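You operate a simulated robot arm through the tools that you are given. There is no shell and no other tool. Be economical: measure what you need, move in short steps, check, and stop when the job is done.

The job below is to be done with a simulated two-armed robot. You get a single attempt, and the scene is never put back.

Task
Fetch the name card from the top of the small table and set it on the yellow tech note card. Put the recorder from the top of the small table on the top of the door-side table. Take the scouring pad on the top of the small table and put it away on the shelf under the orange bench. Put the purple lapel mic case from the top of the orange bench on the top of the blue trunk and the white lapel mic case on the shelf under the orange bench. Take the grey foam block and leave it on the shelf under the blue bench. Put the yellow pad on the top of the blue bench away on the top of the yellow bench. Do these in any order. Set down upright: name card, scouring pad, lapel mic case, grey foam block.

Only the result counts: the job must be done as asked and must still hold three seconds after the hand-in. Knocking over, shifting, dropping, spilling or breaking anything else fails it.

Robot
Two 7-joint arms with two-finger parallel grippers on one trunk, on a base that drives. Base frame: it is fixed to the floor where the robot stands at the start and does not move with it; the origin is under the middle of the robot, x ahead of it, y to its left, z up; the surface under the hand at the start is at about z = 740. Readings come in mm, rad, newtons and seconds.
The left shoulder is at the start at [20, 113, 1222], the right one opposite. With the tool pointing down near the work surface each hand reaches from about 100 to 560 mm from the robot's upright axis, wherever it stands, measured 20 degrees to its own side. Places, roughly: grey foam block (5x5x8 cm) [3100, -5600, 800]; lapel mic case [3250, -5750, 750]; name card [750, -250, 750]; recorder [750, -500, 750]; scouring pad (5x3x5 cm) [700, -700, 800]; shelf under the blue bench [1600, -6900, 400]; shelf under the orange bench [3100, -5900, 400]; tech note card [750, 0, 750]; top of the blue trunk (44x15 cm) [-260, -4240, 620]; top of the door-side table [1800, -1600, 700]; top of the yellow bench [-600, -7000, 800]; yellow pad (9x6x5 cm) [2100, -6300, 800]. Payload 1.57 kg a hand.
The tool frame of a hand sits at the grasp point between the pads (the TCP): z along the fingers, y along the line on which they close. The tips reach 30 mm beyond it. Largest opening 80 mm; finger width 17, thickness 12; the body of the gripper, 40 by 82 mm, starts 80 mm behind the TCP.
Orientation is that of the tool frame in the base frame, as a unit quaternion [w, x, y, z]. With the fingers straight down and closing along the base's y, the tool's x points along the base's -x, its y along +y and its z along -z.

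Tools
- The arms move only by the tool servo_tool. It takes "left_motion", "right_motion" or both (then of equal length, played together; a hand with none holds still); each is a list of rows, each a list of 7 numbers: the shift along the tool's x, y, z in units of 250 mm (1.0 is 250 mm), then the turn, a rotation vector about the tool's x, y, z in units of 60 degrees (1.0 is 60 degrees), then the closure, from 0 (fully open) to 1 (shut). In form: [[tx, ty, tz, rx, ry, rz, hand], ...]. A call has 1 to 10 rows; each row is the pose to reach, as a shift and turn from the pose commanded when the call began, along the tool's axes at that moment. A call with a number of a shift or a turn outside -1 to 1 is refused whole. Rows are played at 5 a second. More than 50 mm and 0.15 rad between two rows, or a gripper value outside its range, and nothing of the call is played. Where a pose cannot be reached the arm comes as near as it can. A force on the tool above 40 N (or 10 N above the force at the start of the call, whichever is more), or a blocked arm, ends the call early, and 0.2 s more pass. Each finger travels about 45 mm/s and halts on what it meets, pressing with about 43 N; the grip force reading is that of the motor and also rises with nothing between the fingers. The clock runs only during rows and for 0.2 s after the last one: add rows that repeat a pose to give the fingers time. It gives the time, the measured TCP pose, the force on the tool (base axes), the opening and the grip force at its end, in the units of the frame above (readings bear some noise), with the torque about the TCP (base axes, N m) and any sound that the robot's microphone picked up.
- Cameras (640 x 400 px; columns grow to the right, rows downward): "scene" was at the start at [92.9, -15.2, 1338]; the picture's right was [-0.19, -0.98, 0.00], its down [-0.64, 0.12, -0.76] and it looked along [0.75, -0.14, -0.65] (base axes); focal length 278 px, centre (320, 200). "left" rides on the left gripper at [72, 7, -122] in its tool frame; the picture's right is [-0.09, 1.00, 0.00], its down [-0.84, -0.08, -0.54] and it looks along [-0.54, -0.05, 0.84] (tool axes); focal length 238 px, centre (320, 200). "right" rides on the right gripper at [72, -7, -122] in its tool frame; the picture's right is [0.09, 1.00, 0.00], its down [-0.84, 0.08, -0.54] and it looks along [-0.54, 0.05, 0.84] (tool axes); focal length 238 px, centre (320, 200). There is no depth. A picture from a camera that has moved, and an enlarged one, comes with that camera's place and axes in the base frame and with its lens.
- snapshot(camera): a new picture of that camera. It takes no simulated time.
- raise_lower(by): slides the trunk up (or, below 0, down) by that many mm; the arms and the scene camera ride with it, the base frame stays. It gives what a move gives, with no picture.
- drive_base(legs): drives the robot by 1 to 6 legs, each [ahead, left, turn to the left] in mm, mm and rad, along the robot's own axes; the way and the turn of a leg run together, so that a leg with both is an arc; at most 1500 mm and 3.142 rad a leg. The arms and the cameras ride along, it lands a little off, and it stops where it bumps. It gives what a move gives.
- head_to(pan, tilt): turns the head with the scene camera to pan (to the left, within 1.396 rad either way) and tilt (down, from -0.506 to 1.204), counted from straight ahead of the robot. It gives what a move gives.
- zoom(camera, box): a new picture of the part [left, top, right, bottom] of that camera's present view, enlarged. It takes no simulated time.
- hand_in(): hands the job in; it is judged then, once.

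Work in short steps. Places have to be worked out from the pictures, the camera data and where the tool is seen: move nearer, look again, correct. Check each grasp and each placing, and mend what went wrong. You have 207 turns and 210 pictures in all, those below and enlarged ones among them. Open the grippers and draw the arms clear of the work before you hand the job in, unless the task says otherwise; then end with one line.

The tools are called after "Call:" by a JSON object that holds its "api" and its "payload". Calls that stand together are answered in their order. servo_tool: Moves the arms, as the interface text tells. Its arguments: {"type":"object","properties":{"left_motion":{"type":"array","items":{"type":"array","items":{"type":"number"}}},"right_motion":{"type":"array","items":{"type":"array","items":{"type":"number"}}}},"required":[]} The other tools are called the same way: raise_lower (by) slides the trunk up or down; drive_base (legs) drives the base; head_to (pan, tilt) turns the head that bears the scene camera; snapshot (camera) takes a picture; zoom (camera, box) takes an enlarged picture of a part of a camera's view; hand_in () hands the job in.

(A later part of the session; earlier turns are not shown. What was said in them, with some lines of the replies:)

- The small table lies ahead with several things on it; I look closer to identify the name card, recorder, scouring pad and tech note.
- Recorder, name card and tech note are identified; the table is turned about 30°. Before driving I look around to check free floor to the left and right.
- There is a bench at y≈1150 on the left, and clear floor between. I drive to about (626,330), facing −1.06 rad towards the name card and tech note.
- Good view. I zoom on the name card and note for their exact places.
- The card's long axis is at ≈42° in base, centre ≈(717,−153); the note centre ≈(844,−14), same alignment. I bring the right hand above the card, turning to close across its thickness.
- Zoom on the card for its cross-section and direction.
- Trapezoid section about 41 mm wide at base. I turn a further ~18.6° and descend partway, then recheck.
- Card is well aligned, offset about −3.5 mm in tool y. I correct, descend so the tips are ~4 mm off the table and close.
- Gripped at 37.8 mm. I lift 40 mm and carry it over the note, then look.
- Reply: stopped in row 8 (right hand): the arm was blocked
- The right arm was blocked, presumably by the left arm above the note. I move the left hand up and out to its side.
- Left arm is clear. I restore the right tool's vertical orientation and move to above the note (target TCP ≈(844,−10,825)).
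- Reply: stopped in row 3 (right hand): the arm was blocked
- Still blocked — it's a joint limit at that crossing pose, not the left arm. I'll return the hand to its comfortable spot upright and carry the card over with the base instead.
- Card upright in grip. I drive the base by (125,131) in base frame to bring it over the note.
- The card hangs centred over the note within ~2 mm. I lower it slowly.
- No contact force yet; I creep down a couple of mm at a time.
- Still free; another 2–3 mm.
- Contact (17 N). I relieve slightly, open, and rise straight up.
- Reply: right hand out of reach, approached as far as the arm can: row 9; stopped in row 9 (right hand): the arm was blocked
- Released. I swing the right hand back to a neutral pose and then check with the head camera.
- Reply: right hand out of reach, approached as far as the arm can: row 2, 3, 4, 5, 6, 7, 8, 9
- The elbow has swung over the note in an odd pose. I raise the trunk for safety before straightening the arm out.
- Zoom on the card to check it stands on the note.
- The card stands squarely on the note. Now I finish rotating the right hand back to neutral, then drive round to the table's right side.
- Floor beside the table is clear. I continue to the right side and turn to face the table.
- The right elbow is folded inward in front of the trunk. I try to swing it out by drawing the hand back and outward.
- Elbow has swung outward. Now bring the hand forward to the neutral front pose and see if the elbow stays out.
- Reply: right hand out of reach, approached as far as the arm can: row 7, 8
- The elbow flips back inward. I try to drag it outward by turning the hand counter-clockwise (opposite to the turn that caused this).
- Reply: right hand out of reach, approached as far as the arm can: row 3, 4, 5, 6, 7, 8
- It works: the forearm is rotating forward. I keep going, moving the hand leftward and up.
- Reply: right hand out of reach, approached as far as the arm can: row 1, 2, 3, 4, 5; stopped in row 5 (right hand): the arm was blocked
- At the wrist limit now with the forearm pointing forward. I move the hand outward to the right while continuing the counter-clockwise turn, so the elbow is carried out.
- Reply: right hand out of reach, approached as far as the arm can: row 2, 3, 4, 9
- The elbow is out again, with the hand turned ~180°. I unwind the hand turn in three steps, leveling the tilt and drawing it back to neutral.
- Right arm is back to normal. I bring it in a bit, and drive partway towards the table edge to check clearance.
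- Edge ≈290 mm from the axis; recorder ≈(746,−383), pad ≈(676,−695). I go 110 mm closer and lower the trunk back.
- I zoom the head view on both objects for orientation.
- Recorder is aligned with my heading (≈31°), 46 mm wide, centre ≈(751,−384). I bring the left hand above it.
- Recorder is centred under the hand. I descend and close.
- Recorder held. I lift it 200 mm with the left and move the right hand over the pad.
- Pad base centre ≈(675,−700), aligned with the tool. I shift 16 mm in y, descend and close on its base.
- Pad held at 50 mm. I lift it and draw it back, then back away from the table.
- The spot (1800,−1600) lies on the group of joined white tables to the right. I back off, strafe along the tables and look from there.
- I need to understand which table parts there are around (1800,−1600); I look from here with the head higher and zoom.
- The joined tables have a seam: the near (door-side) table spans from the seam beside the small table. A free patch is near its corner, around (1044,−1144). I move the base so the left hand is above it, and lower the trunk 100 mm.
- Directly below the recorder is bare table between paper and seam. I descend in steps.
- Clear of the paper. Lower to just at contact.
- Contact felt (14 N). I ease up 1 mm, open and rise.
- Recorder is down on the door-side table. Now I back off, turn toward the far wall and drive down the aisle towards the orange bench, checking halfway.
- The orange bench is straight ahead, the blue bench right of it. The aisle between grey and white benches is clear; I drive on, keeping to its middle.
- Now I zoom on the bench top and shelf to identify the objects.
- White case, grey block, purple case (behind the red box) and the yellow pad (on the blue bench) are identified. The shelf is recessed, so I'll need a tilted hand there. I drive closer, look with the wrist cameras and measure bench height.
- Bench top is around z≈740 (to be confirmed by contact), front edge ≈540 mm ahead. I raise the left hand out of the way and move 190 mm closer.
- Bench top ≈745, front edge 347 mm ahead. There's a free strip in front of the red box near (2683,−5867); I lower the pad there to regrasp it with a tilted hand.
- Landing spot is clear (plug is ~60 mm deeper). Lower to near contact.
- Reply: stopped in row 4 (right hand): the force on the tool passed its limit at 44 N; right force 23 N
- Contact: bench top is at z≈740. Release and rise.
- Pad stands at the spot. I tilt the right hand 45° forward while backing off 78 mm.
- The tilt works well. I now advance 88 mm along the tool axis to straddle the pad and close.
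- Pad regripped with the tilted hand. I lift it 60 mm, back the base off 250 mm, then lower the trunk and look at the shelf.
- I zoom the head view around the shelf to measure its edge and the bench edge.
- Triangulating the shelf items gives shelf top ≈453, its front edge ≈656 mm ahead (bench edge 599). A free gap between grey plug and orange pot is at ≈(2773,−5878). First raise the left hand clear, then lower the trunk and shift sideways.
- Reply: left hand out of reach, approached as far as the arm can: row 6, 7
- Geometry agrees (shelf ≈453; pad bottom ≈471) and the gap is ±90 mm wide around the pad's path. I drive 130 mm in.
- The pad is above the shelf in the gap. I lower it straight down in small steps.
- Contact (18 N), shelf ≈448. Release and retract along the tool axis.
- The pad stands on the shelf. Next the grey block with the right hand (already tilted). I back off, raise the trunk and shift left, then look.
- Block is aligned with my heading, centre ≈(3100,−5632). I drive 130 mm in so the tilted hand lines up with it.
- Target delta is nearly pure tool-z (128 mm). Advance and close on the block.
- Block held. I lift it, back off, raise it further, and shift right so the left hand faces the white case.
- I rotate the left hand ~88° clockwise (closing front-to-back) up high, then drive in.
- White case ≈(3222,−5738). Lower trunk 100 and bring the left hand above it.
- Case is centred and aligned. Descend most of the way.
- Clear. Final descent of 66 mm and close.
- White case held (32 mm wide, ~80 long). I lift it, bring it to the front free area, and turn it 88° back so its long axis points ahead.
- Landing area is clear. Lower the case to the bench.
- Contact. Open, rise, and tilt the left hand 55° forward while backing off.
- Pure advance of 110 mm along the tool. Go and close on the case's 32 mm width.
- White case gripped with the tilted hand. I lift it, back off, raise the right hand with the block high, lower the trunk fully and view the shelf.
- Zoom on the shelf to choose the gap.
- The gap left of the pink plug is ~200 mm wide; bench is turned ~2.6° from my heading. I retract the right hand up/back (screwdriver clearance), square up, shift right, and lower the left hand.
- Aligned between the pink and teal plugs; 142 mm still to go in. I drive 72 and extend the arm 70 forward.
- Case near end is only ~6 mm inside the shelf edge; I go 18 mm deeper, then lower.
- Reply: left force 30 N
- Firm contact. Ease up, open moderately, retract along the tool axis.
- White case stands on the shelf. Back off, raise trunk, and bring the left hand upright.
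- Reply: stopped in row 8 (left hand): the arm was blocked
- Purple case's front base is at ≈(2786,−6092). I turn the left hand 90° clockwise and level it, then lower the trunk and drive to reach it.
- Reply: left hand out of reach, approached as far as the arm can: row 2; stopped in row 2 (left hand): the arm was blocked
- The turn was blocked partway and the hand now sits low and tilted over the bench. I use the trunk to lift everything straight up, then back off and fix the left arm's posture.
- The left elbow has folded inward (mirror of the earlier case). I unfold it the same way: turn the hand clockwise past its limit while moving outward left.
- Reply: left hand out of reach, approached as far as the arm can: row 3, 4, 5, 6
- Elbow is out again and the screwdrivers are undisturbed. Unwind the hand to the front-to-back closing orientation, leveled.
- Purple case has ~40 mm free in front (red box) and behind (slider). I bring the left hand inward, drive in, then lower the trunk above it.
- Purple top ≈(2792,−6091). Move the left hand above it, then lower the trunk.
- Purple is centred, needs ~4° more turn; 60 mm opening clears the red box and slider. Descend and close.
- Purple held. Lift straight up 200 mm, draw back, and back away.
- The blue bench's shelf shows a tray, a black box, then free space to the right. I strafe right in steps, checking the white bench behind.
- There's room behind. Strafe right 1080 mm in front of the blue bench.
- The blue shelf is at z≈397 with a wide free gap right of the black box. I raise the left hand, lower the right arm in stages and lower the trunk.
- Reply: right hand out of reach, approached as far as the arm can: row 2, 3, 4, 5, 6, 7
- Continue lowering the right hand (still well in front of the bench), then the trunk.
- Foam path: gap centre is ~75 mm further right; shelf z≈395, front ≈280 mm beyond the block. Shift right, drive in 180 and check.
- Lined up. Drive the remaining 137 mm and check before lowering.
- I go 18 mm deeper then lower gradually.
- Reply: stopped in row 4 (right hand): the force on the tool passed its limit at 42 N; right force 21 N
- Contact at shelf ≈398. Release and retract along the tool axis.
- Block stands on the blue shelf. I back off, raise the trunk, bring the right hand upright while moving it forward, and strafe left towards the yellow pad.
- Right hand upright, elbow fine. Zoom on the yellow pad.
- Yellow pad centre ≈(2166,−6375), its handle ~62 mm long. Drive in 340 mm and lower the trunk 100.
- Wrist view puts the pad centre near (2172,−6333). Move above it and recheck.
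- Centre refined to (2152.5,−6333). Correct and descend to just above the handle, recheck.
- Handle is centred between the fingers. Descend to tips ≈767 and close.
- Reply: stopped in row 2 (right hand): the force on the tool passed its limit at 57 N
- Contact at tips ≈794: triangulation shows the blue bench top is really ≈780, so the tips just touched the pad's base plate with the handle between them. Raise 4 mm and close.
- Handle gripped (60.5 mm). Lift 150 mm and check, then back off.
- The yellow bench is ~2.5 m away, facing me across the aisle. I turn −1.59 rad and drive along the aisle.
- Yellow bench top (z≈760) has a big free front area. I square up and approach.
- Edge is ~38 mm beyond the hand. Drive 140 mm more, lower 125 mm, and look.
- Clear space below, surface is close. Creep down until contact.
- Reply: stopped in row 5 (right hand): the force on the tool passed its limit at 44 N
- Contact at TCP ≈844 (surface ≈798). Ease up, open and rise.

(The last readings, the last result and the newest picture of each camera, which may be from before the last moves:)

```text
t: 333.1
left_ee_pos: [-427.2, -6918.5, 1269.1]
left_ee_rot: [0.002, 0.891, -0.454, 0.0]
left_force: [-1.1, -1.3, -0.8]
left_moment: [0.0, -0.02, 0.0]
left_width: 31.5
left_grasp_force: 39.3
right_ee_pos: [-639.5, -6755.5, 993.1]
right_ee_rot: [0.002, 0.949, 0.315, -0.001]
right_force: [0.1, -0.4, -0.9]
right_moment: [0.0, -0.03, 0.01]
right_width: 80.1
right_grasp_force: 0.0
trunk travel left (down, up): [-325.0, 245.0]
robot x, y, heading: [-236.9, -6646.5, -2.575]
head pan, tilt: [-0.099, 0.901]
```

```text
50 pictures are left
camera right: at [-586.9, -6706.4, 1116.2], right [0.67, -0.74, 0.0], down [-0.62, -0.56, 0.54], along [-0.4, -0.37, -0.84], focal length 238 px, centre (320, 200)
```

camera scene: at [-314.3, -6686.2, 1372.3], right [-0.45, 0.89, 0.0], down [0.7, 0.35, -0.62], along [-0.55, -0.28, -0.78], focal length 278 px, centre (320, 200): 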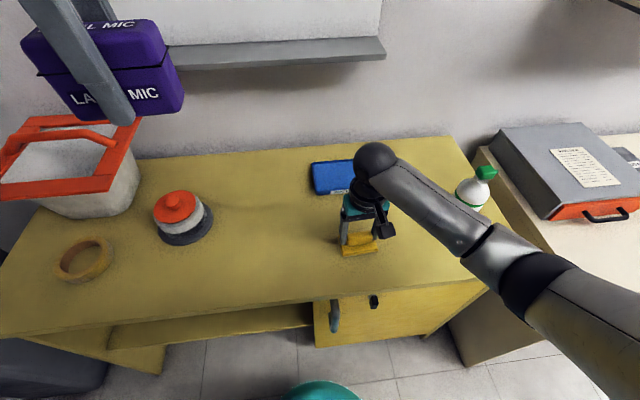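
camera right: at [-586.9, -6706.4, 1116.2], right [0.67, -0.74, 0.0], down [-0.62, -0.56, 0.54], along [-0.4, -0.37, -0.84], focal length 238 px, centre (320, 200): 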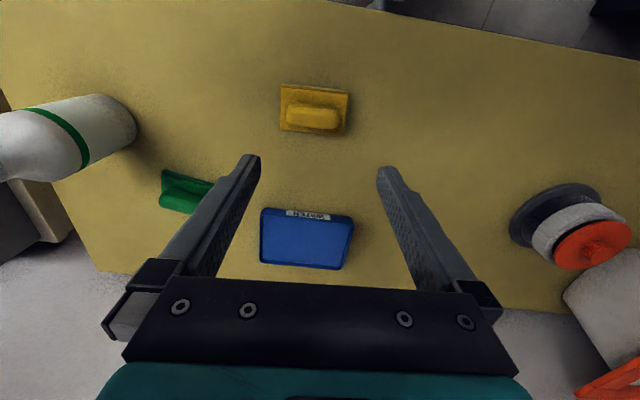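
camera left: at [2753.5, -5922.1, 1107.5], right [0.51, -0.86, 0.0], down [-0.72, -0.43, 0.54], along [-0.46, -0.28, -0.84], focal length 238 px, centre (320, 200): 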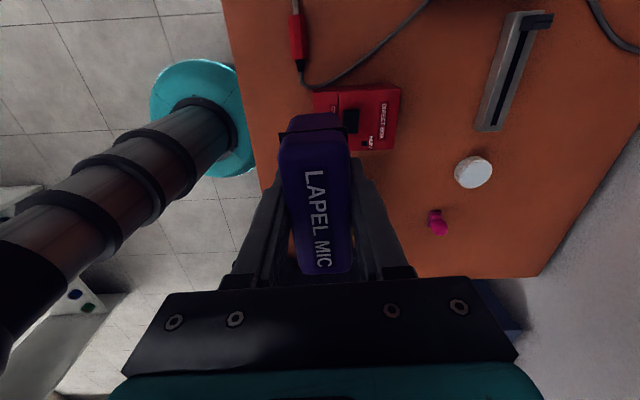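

Yellow pad is on the yellow bench. Now the blue trunk: back off, turn right to face it, and look.

Call:
{"api": "drive_base", "payload": {"legs": [[-450, 0, 0], [0, 0, -2.09]]}}

Call:
{"api": "head_to", "payload": {"pan": 0, "tilt": 0.4}}

Call:
{"api": "snapshot", "payload": {"camera": "scene"}}

```text
t: 340.7
left_ee_pos: [-17.8, -6116.3, 1269.1]
left_ee_rot: [-0.002, -0.069, 0.998, 0.001]
left_force: [0.2, 0.7, -1.0]
left_moment: [-0.01, 0.01, 0.02]
left_width: 31.4
left_grasp_force: 40.0
right_ee_pos: [226.8, -6007.3, 992.9]
right_ee_rot: [0.001, 0.758, -0.652, -0.002]
right_force: [-0.5, 0.0, 0.0]
right_moment: [0.05, -0.02, -0.02]
right_width: 80.1
right_grasp_force: 0.2
trunk travel left (down, up): [-325.0, 245.0]
robot x, y, heading: [132.0, -6415.3, 1.649]
head pan, tilt: [-0.099, 0.901]
```

```text
t: 341.7
left_ee_pos: [-17.3, -6118.2, 1269.5]
left_ee_rot: [-0.001, -0.068, 0.998, 0.002]
left_force: [1.3, 0.0, -1.5]
left_moment: [0.03, -0.04, 0.0]
left_width: 31.5
left_grasp_force: 39.7
right_ee_pos: [227.7, -6006.7, 992.4]
right_ee_rot: [0.0, 0.757, -0.653, -0.002]
right_force: [-0.2, 0.5, 0.1]
right_moment: [-0.02, 0.03, 0.01]
right_width: 80.0
right_grasp_force: 0.0
trunk travel left (down, up): [-325.0, 245.0]
robot x, y, heading: [134.5, -6414.8, 1.645]
head pan, tilt: [0.0, 0.4]
```

```text
49 pictures are left
camera scene: at [123.6, -6309.1, 1415.3], right [1.0, 0.07, 0.0], down [0.03, -0.39, -0.92], along [-0.07, 0.92, -0.39], focal length 278 px, centre (320, 200)
```

scene: 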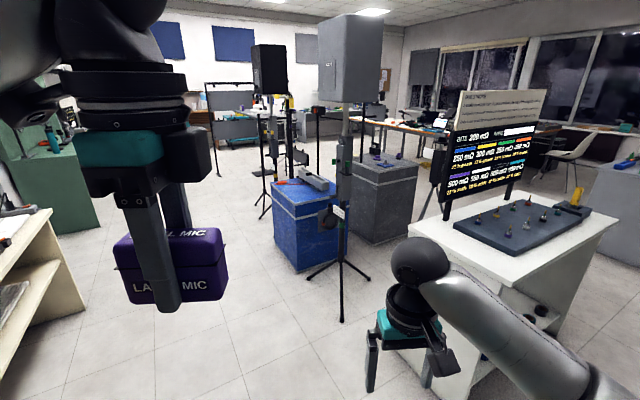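

Blue trunk visible with a speaker stand at its right front. Zoom.

Call:
{"api": "zoom", "payload": {"camera": "scene", "box": [230, 130, 400, 300]}}

```text
2.35 times, centred on (315, 215) of scene
camera zoom: at [123.6, -6309.1, 1415.3], right [1.0, 0.07, 0.0], down [0.03, -0.39, -0.92], along [-0.07, 0.92, -0.39], focal length 654 px, centre (332, 165)
```

zoom: 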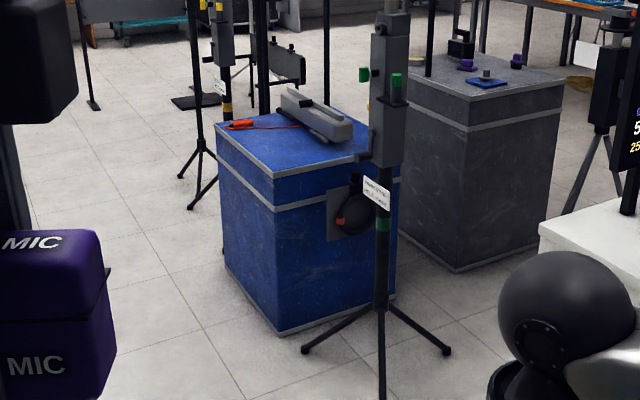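

The free strip's centre on the trunk top is ≈(−262,−4237); I'll stand on its left side facing ~33°. Drive most of the way and turn.

Call:
{"api": "drive_base", "payload": {"legs": [[1350, 600, 0], [0, 0, -1.075]]}}

Call:
{"api": "head_to", "payload": {"pan": 0.2, "tilt": 0.6}}

Call:
{"api": "snapshot", "payload": {"camera": "scene"}}

```text
t: 351.7
left_ee_pos: [-363.4, -4830.8, 1269.1]
left_ee_rot: [0.0, 0.454, 0.891, 0.002]
left_force: [-0.7, -0.2, -0.5]
left_moment: [0.02, -0.01, -0.01]
left_width: 31.3
left_grasp_force: 40.2
right_ee_pos: [-150.5, -4994.2, 991.7]
right_ee_rot: [0.001, -0.316, 0.949, 0.003]
right_force: [-0.5, -0.4, 1.0]
right_moment: [-0.02, 0.01, -0.02]
right_width: 80.1
right_grasp_force: 0.0
trunk travel left (down, up): [-325.0, 245.0]
robot x, y, heading: [-554.0, -5102.8, 0.565]
head pan, tilt: [0.0, 0.4]
```

```text
t: 352.4
left_ee_pos: [-363.6, -4831.5, 1268.4]
left_ee_rot: [0.0, 0.454, 0.891, 0.002]
left_force: [0.1, 0.0, -0.4]
left_moment: [0.0, 0.01, 0.02]
left_width: 31.4
left_grasp_force: 39.8
right_ee_pos: [-149.1, -4993.0, 993.0]
right_ee_rot: [0.001, -0.315, 0.949, 0.003]
right_force: [1.1, 0.0, 0.2]
right_moment: [0.0, 0.01, -0.02]
right_width: 80.1
right_grasp_force: 0.0
trunk travel left (down, up): [-325.0, 245.0]
robot x, y, heading: [-551.8, -5099.0, 0.562]
head pan, tilt: [0.201, 0.6]
```

```text
47 pictures are left
camera scene: at [-480.2, -5034.5, 1397.2], right [0.69, -0.72, 0.0], down [-0.41, -0.39, -0.83], along [0.59, 0.57, -0.56], focal length 278 px, centre (320, 200)
```

scene: 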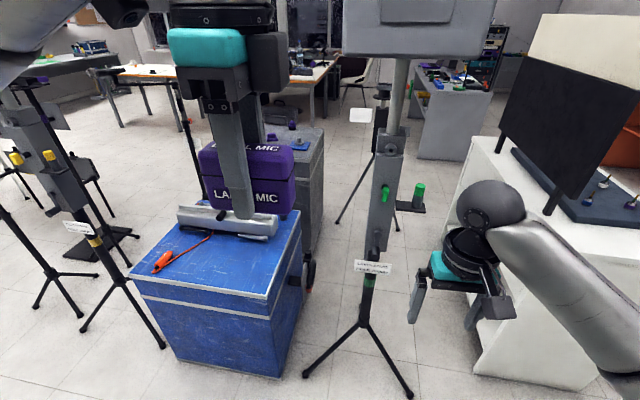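

Trunk front strip is free around (−220,−4307). I strafe left then go ahead to put the left hand near it, keeping away from the stands.

Call:
{"api": "drive_base", "payload": {"legs": [[0, 367, 0], [303, 0, 0]]}}

Call:
{"api": "head_to", "payload": {"pan": 0.2, "tilt": 0.95}}

Call:
{"api": "snapshot", "payload": {"camera": "scene"}}

Call:
{"api": "snapshot", "payload": {"camera": "left"}}

```text
t: 356.4
left_ee_pos: [-305.3, -4357.0, 1267.7]
left_ee_rot: [0.0, 0.455, 0.891, 0.003]
left_force: [0.2, 0.3, -0.9]
left_moment: [-0.02, 0.0, 0.0]
left_width: 31.4
left_grasp_force: 39.9
right_ee_pos: [-92.4, -4521.6, 992.6]
right_ee_rot: [0.0, -0.316, 0.949, 0.002]
right_force: [0.0, -0.4, -0.9]
right_moment: [0.0, 0.0, 0.04]
right_width: 80.2
right_grasp_force: 0.0
trunk travel left (down, up): [-325.0, 245.0]
robot x, y, heading: [-495.0, -4629.4, 0.565]
head pan, tilt: [0.201, 0.6]
```

```text
t: 357.3
left_ee_pos: [-306.7, -4358.3, 1268.6]
left_ee_rot: [0.001, 0.454, 0.891, 0.003]
left_force: [0.8, -0.2, -0.6]
left_moment: [-0.04, -0.02, -0.02]
left_width: 31.2
left_grasp_force: 40.0
right_ee_pos: [-92.8, -4520.9, 993.8]
right_ee_rot: [0.001, -0.315, 0.949, 0.003]
right_force: [-0.2, 0.1, 0.2]
right_moment: [0.02, 0.01, 0.0]
right_width: 79.9
right_grasp_force: 0.0
trunk travel left (down, up): [-325.0, 245.0]
robot x, y, heading: [-494.3, -4627.0, 0.566]
head pan, tilt: [0.201, 0.949]
```

```text
46 pictures are left
camera scene: at [-434.8, -4572.3, 1368.7], right [0.69, -0.72, 0.0], down [-0.59, -0.56, -0.58], along [0.42, 0.4, -0.81], focal length 278 px, centre (320, 200)
```

scene: 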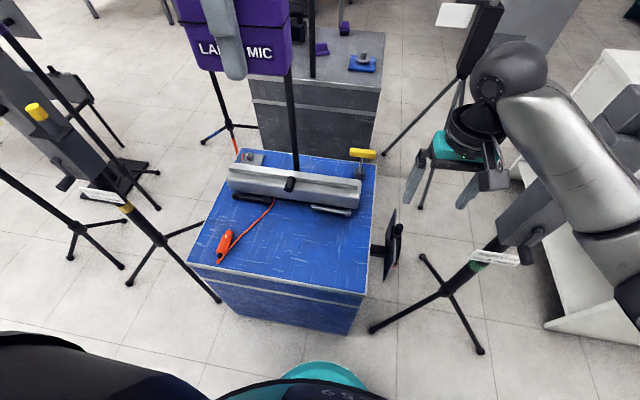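

```text
45 pictures are left
camera left: at [-343.0, -4296.5, 1391.2], right [0.86, 0.51, 0.0], down [0.43, -0.72, 0.54], along [0.28, -0.46, -0.84], focal length 238 px, centre (320, 200)
```

left: 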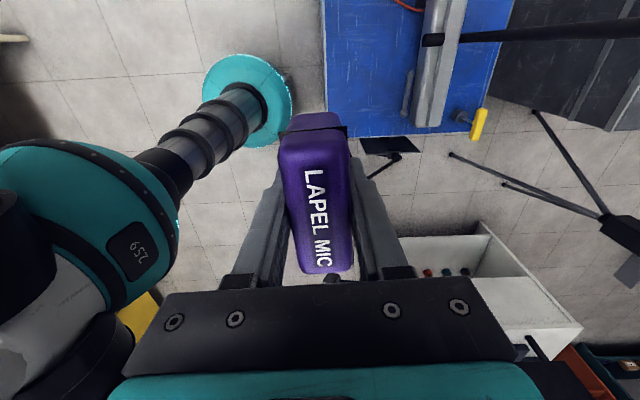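

Free spot on the trunk top front ≈(−210,−4298). Raise the right hand, move the left over the spot, lower the trunk.

Call:
{"api": "servo_tool", "payload": {"left_motion": [[-0.006, 0.09, 0.05, 0, 0, 0, 1], [-0.012, 0.18, 0.1, 0, 0, 0, 1], [-0.018, 0.27, 0.15, 0, 0, 0, 1], [-0.024, 0.36, 0.2, 0, 0, 0, 1], [-0.032, 0.455, 0.25, 0, 0, 0, 1], [-0.032, 0.455, 0.25, 0, 0, 0, 1]], "right_motion": [[0.05, 0, -0.16, 0, 0, 0, 0], [0.1, 0, -0.32, 0, 0, 0, 0], [0.15, 0, -0.48, 0, 0, 0, 0], [0.2, 0, -0.64, 0, 0, 0, 0], [0.25, 0, -0.8, 0, 0, 0, 0], [0.25, 0, -0.8, 0, 0, 0, 0]]}}

Call:
{"api": "raise_lower", "payload": {"by": -280}}

Call:
{"api": "snapshot", "payload": {"camera": "left"}}

Call:
{"api": "snapshot", "payload": {"camera": "scene"}}

```text
t: 358.7
left_ee_pos: [-209.1, -4298.1, 1206.2]
left_ee_rot: [0.001, 0.455, 0.89, 0.001]
left_force: [-0.5, 0.2, 0.2]
left_moment: [-0.02, 0.02, -0.01]
left_width: 31.2
left_grasp_force: 39.8
right_ee_pos: [-144.6, -4556.7, 1192.3]
right_ee_rot: [0.002, -0.316, 0.949, 0.002]
right_force: [-0.7, 0.5, -0.2]
right_moment: [0.0, -0.02, 0.02]
right_width: 80.0
right_grasp_force: 0.1
trunk travel left (down, up): [-325.0, 245.0]
robot x, y, heading: [-496.8, -4626.5, 0.564]
head pan, tilt: [0.201, 0.949]
```

```text
t: 361.5
left_ee_pos: [-210.2, -4297.8, 926.9]
left_ee_rot: [0.001, 0.455, 0.891, 0.002]
left_force: [0.6, -0.2, -0.5]
left_moment: [0.0, -0.01, -0.01]
left_width: 31.5
left_grasp_force: 40.5
right_ee_pos: [-144.0, -4556.5, 910.6]
right_ee_rot: [0.001, -0.314, 0.949, 0.003]
right_force: [0.0, 0.7, -0.1]
right_moment: [0.01, 0.0, 0.02]
right_width: 80.1
right_grasp_force: 0.0
trunk travel left (down, up): [-45.0, 525.0]
robot x, y, heading: [-492.6, -4630.9, 0.567]
head pan, tilt: [0.201, 0.949]
```

```text
44 pictures are left
camera left: at [-246.8, -4236.2, 1049.5], right [0.86, 0.51, 0.0], down [0.43, -0.72, 0.54], along [0.28, -0.46, -0.84], focal length 238 px, centre (320, 200)
```

left: 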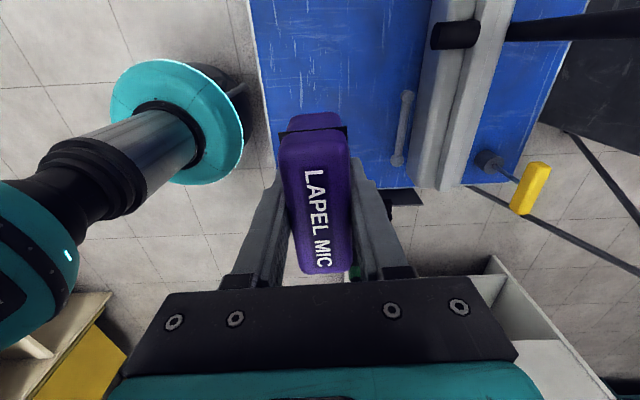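

```text
43 pictures are left
camera scene: at [-434.9, -4572.4, 1088.8], right [0.69, -0.72, 0.0], down [-0.59, -0.56, -0.58], along [0.42, 0.4, -0.81], focal length 278 px, centre (320, 200)
```

scene: 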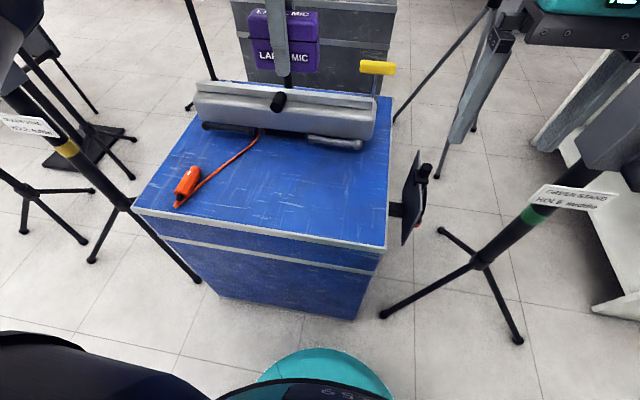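

The landing spot is bare blue top. Descend 245 mm.

Call:
{"api": "servo_tool", "payload": {"left_motion": [[0, 0, 0.17, 0, 0, 0, 1], [0, 0, 0.34, 0, 0, 0, 1], [0, 0, 0.51, 0, 0, 0, 1], [0, 0, 0.68, 0, 0, 0, 1], [0, 0, 0.84, 0, 0, 0, 1], [0, 0, 0.97, 0, 0, 0, 1], [0, 0, 0.97, 0, 0, 0, 1]]}}

Call:
{"api": "snapshot", "payload": {"camera": "left"}}

Call:
{"api": "snapshot", "payload": {"camera": "scene"}}

```text
t: 363.1
left_ee_pos: [-207.8, -4299.6, 683.8]
left_ee_rot: [0.001, 0.455, 0.891, 0.003]
left_force: [-0.2, -0.2, -1.1]
left_moment: [0.0, 0.01, -0.04]
left_width: 31.2
left_grasp_force: 40.3
right_ee_pos: [-144.4, -4557.9, 911.5]
right_ee_rot: [0.002, -0.315, 0.949, 0.002]
right_force: [-0.6, -0.2, -0.2]
right_moment: [-0.03, 0.01, -0.04]
right_width: 80.0
right_grasp_force: 0.0
trunk travel left (down, up): [-45.0, 525.0]
robot x, y, heading: [-496.4, -4633.3, 0.562]
head pan, tilt: [0.201, 0.949]
```

```text
42 pictures are left
camera left: at [-245.7, -4237.4, 807.0], right [0.86, 0.51, 0.0], down [0.43, -0.72, 0.54], along [0.28, -0.46, -0.84], focal length 238 px, centre (320, 200)
```

left: 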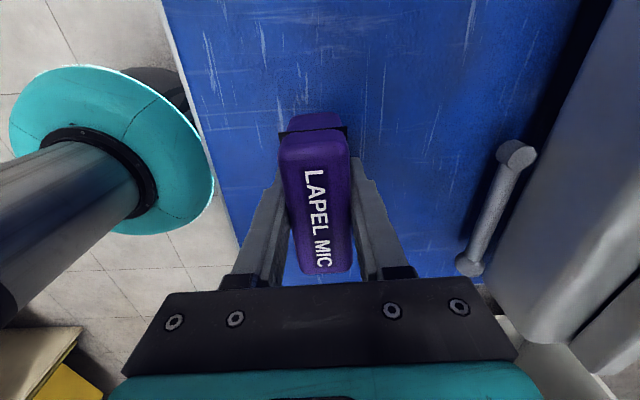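

```text
41 pictures are left
camera scene: at [-434.9, -4572.4, 1088.7], right [0.69, -0.72, 0.0], down [-0.59, -0.56, -0.58], along [0.42, 0.4, -0.81], focal length 278 px, centre (320, 200)
```

scene: 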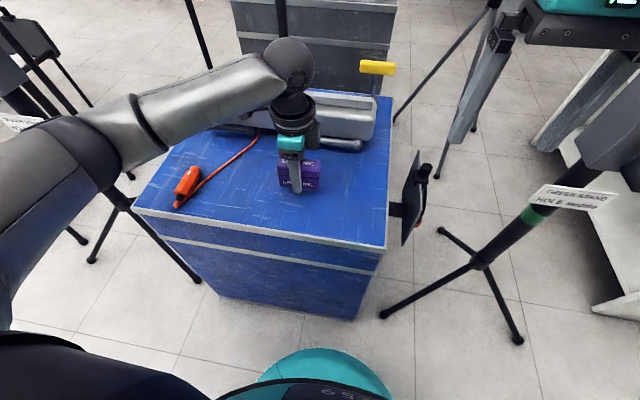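

Clear. Creep down to contact.

Call:
{"api": "servo_tool", "payload": {"left_motion": [[0, 0, 0.06, 0, 0, 0, 1], [0, 0, 0.09, 0, 0, 0, 1], [0, 0, 0.105, 0, 0, 0, 1], [0, 0, 0.115, 0, 0, 0, 1], [0, 0, 0.123, 0, 0, 0, 1], [0, 0, 0.131, 0, 0, 0, 1], [0, 0, 0.139, 0, 0, 0, 1]]}}

```text
t: 364.7
left_ee_pos: [-209.3, -4296.2, 652.0]
left_ee_rot: [0.002, 0.454, 0.891, 0.003]
left_force: [-3.5, 0.5, 11.3]
left_moment: [0.11, 0.41, -0.01]
left_width: 31.5
left_grasp_force: 40.0
right_ee_pos: [-143.7, -4556.5, 912.3]
right_ee_rot: [0.002, -0.314, 0.949, 0.002]
right_force: [-0.4, -0.9, -0.3]
right_moment: [-0.02, -0.03, -0.03]
right_width: 79.9
right_grasp_force: 0.0
trunk travel left (down, up): [-45.0, 525.0]
robot x, y, heading: [-496.8, -4629.4, 0.559]
head pan, tilt: [0.201, 0.949]
```

Contact at the expected height. Ease, open partially, rise.

Call:
{"api": "servo_tool", "payload": {"left_motion": [[0, 0, -0.005, 0, 0, 0, 1], [0, 0, -0.005, 0, 0, 0, 0.7], [0, 0, -0.005, 0, 0, 0, 0.4], [0, 0, -0.005, 0, 0, 0, 0.25], [0, 0, -0.005, 0, 0, 0, 0.25], [0, 0, -0.14, 0, 0, 0, 0.25], [0, 0, -0.3, 0, 0, 0, 0.2], [0, 0, -0.46, 0, 0, 0, 0.1], [0, 0, -0.62, 0, 0, 0, 0], [0, 0, -0.78, 0, 0, 0, 0]]}}

Call:
{"api": "snapshot", "payload": {"camera": "left"}}

```text
t: 366.9
left_ee_pos: [-207.3, -4297.5, 844.4]
left_ee_rot: [0.0, 0.455, 0.891, 0.003]
left_force: [0.8, -0.2, 0.5]
left_moment: [-0.01, 0.0, 0.04]
left_width: 80.1
left_grasp_force: 0.0
right_ee_pos: [-143.5, -4557.7, 912.8]
right_ee_rot: [0.002, -0.315, 0.949, 0.002]
right_force: [0.3, 0.3, 0.7]
right_moment: [-0.05, -0.01, 0.01]
right_width: 80.3
right_grasp_force: 0.1
trunk travel left (down, up): [-45.0, 525.0]
robot x, y, heading: [-495.8, -4630.6, 0.568]
head pan, tilt: [0.201, 0.949]
```

```text
40 pictures are left
camera left: at [-244.3, -4235.7, 967.6], right [0.86, 0.51, 0.0], down [0.43, -0.72, 0.54], along [0.28, -0.46, -0.84], focal length 238 px, centre (320, 200)
```

left: 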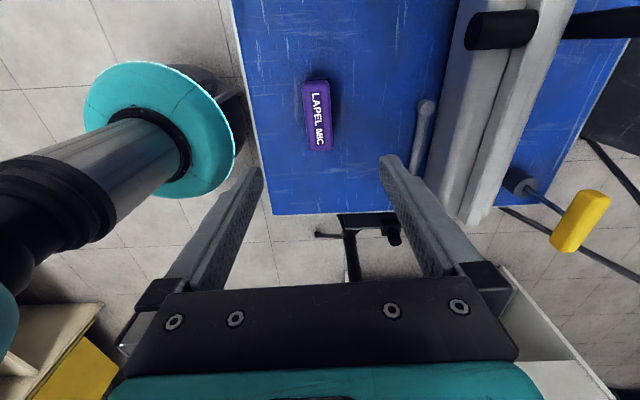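

Purple case stands on the trunk. I raise the trunk and back away so both arms are clear, with a last look.

Call:
{"api": "raise_lower", "payload": {"by": 250}}

Call:
{"api": "drive_base", "payload": {"legs": [[-350, 0, 0]]}}

Call:
{"api": "snapshot", "payload": {"camera": "scene"}}

```text
t: 369.5
left_ee_pos: [-207.6, -4297.2, 1094.7]
left_ee_rot: [0.0, 0.454, 0.891, 0.002]
left_force: [0.7, 0.6, 0.0]
left_moment: [0.03, 0.01, -0.03]
left_width: 79.9
left_grasp_force: 0.0
right_ee_pos: [-143.7, -4558.1, 1162.7]
right_ee_rot: [0.002, -0.315, 0.949, 0.003]
right_force: [-0.6, -0.8, -0.2]
right_moment: [-0.01, 0.0, 0.01]
right_width: 79.9
right_grasp_force: 0.1
trunk travel left (down, up): [-295.0, 275.0]
robot x, y, heading: [-493.3, -4628.2, 0.564]
head pan, tilt: [0.201, 0.949]
```

```text
t: 371.7
left_ee_pos: [-502.1, -4482.2, 1095.7]
left_ee_rot: [0.0, 0.451, 0.892, 0.002]
left_force: [-0.7, 0.6, 1.1]
left_moment: [-0.03, 0.04, 0.01]
left_width: 80.0
left_grasp_force: 0.1
right_ee_pos: [-437.6, -4741.2, 1163.4]
right_ee_rot: [0.002, -0.317, 0.948, 0.003]
right_force: [0.0, 0.7, -0.3]
right_moment: [-0.02, -0.01, 0.02]
right_width: 79.9
right_grasp_force: 0.0
trunk travel left (down, up): [-295.0, 275.0]
robot x, y, heading: [-785.5, -4817.3, 0.571]
head pan, tilt: [0.201, 0.949]
```

```text
39 pictures are left
camera scene: at [-728.5, -4759.0, 1338.8], right [0.7, -0.72, 0.0], down [-0.58, -0.57, -0.58], along [0.42, 0.41, -0.81], focal length 278 px, centre (320, 200)
```

scene: 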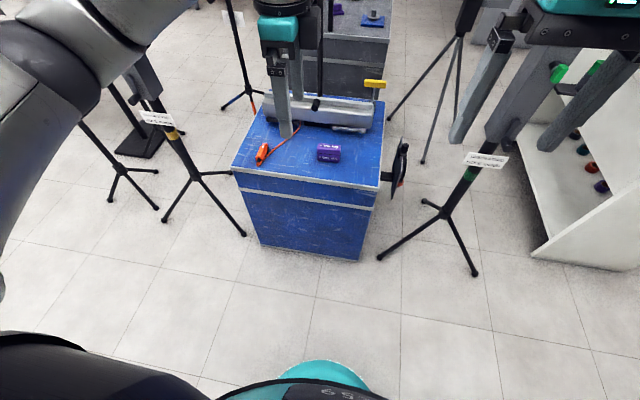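

Everything is placed, the grippers are open and the arms are clear of the work; I hand in.

Call:
{"api": "hand_in", "payload": {}}

```text
The job is handed in.
```

All seven items are placed as asked, the four that had to stand upright are standing, both grippers are open and clear, and the job is handed in.
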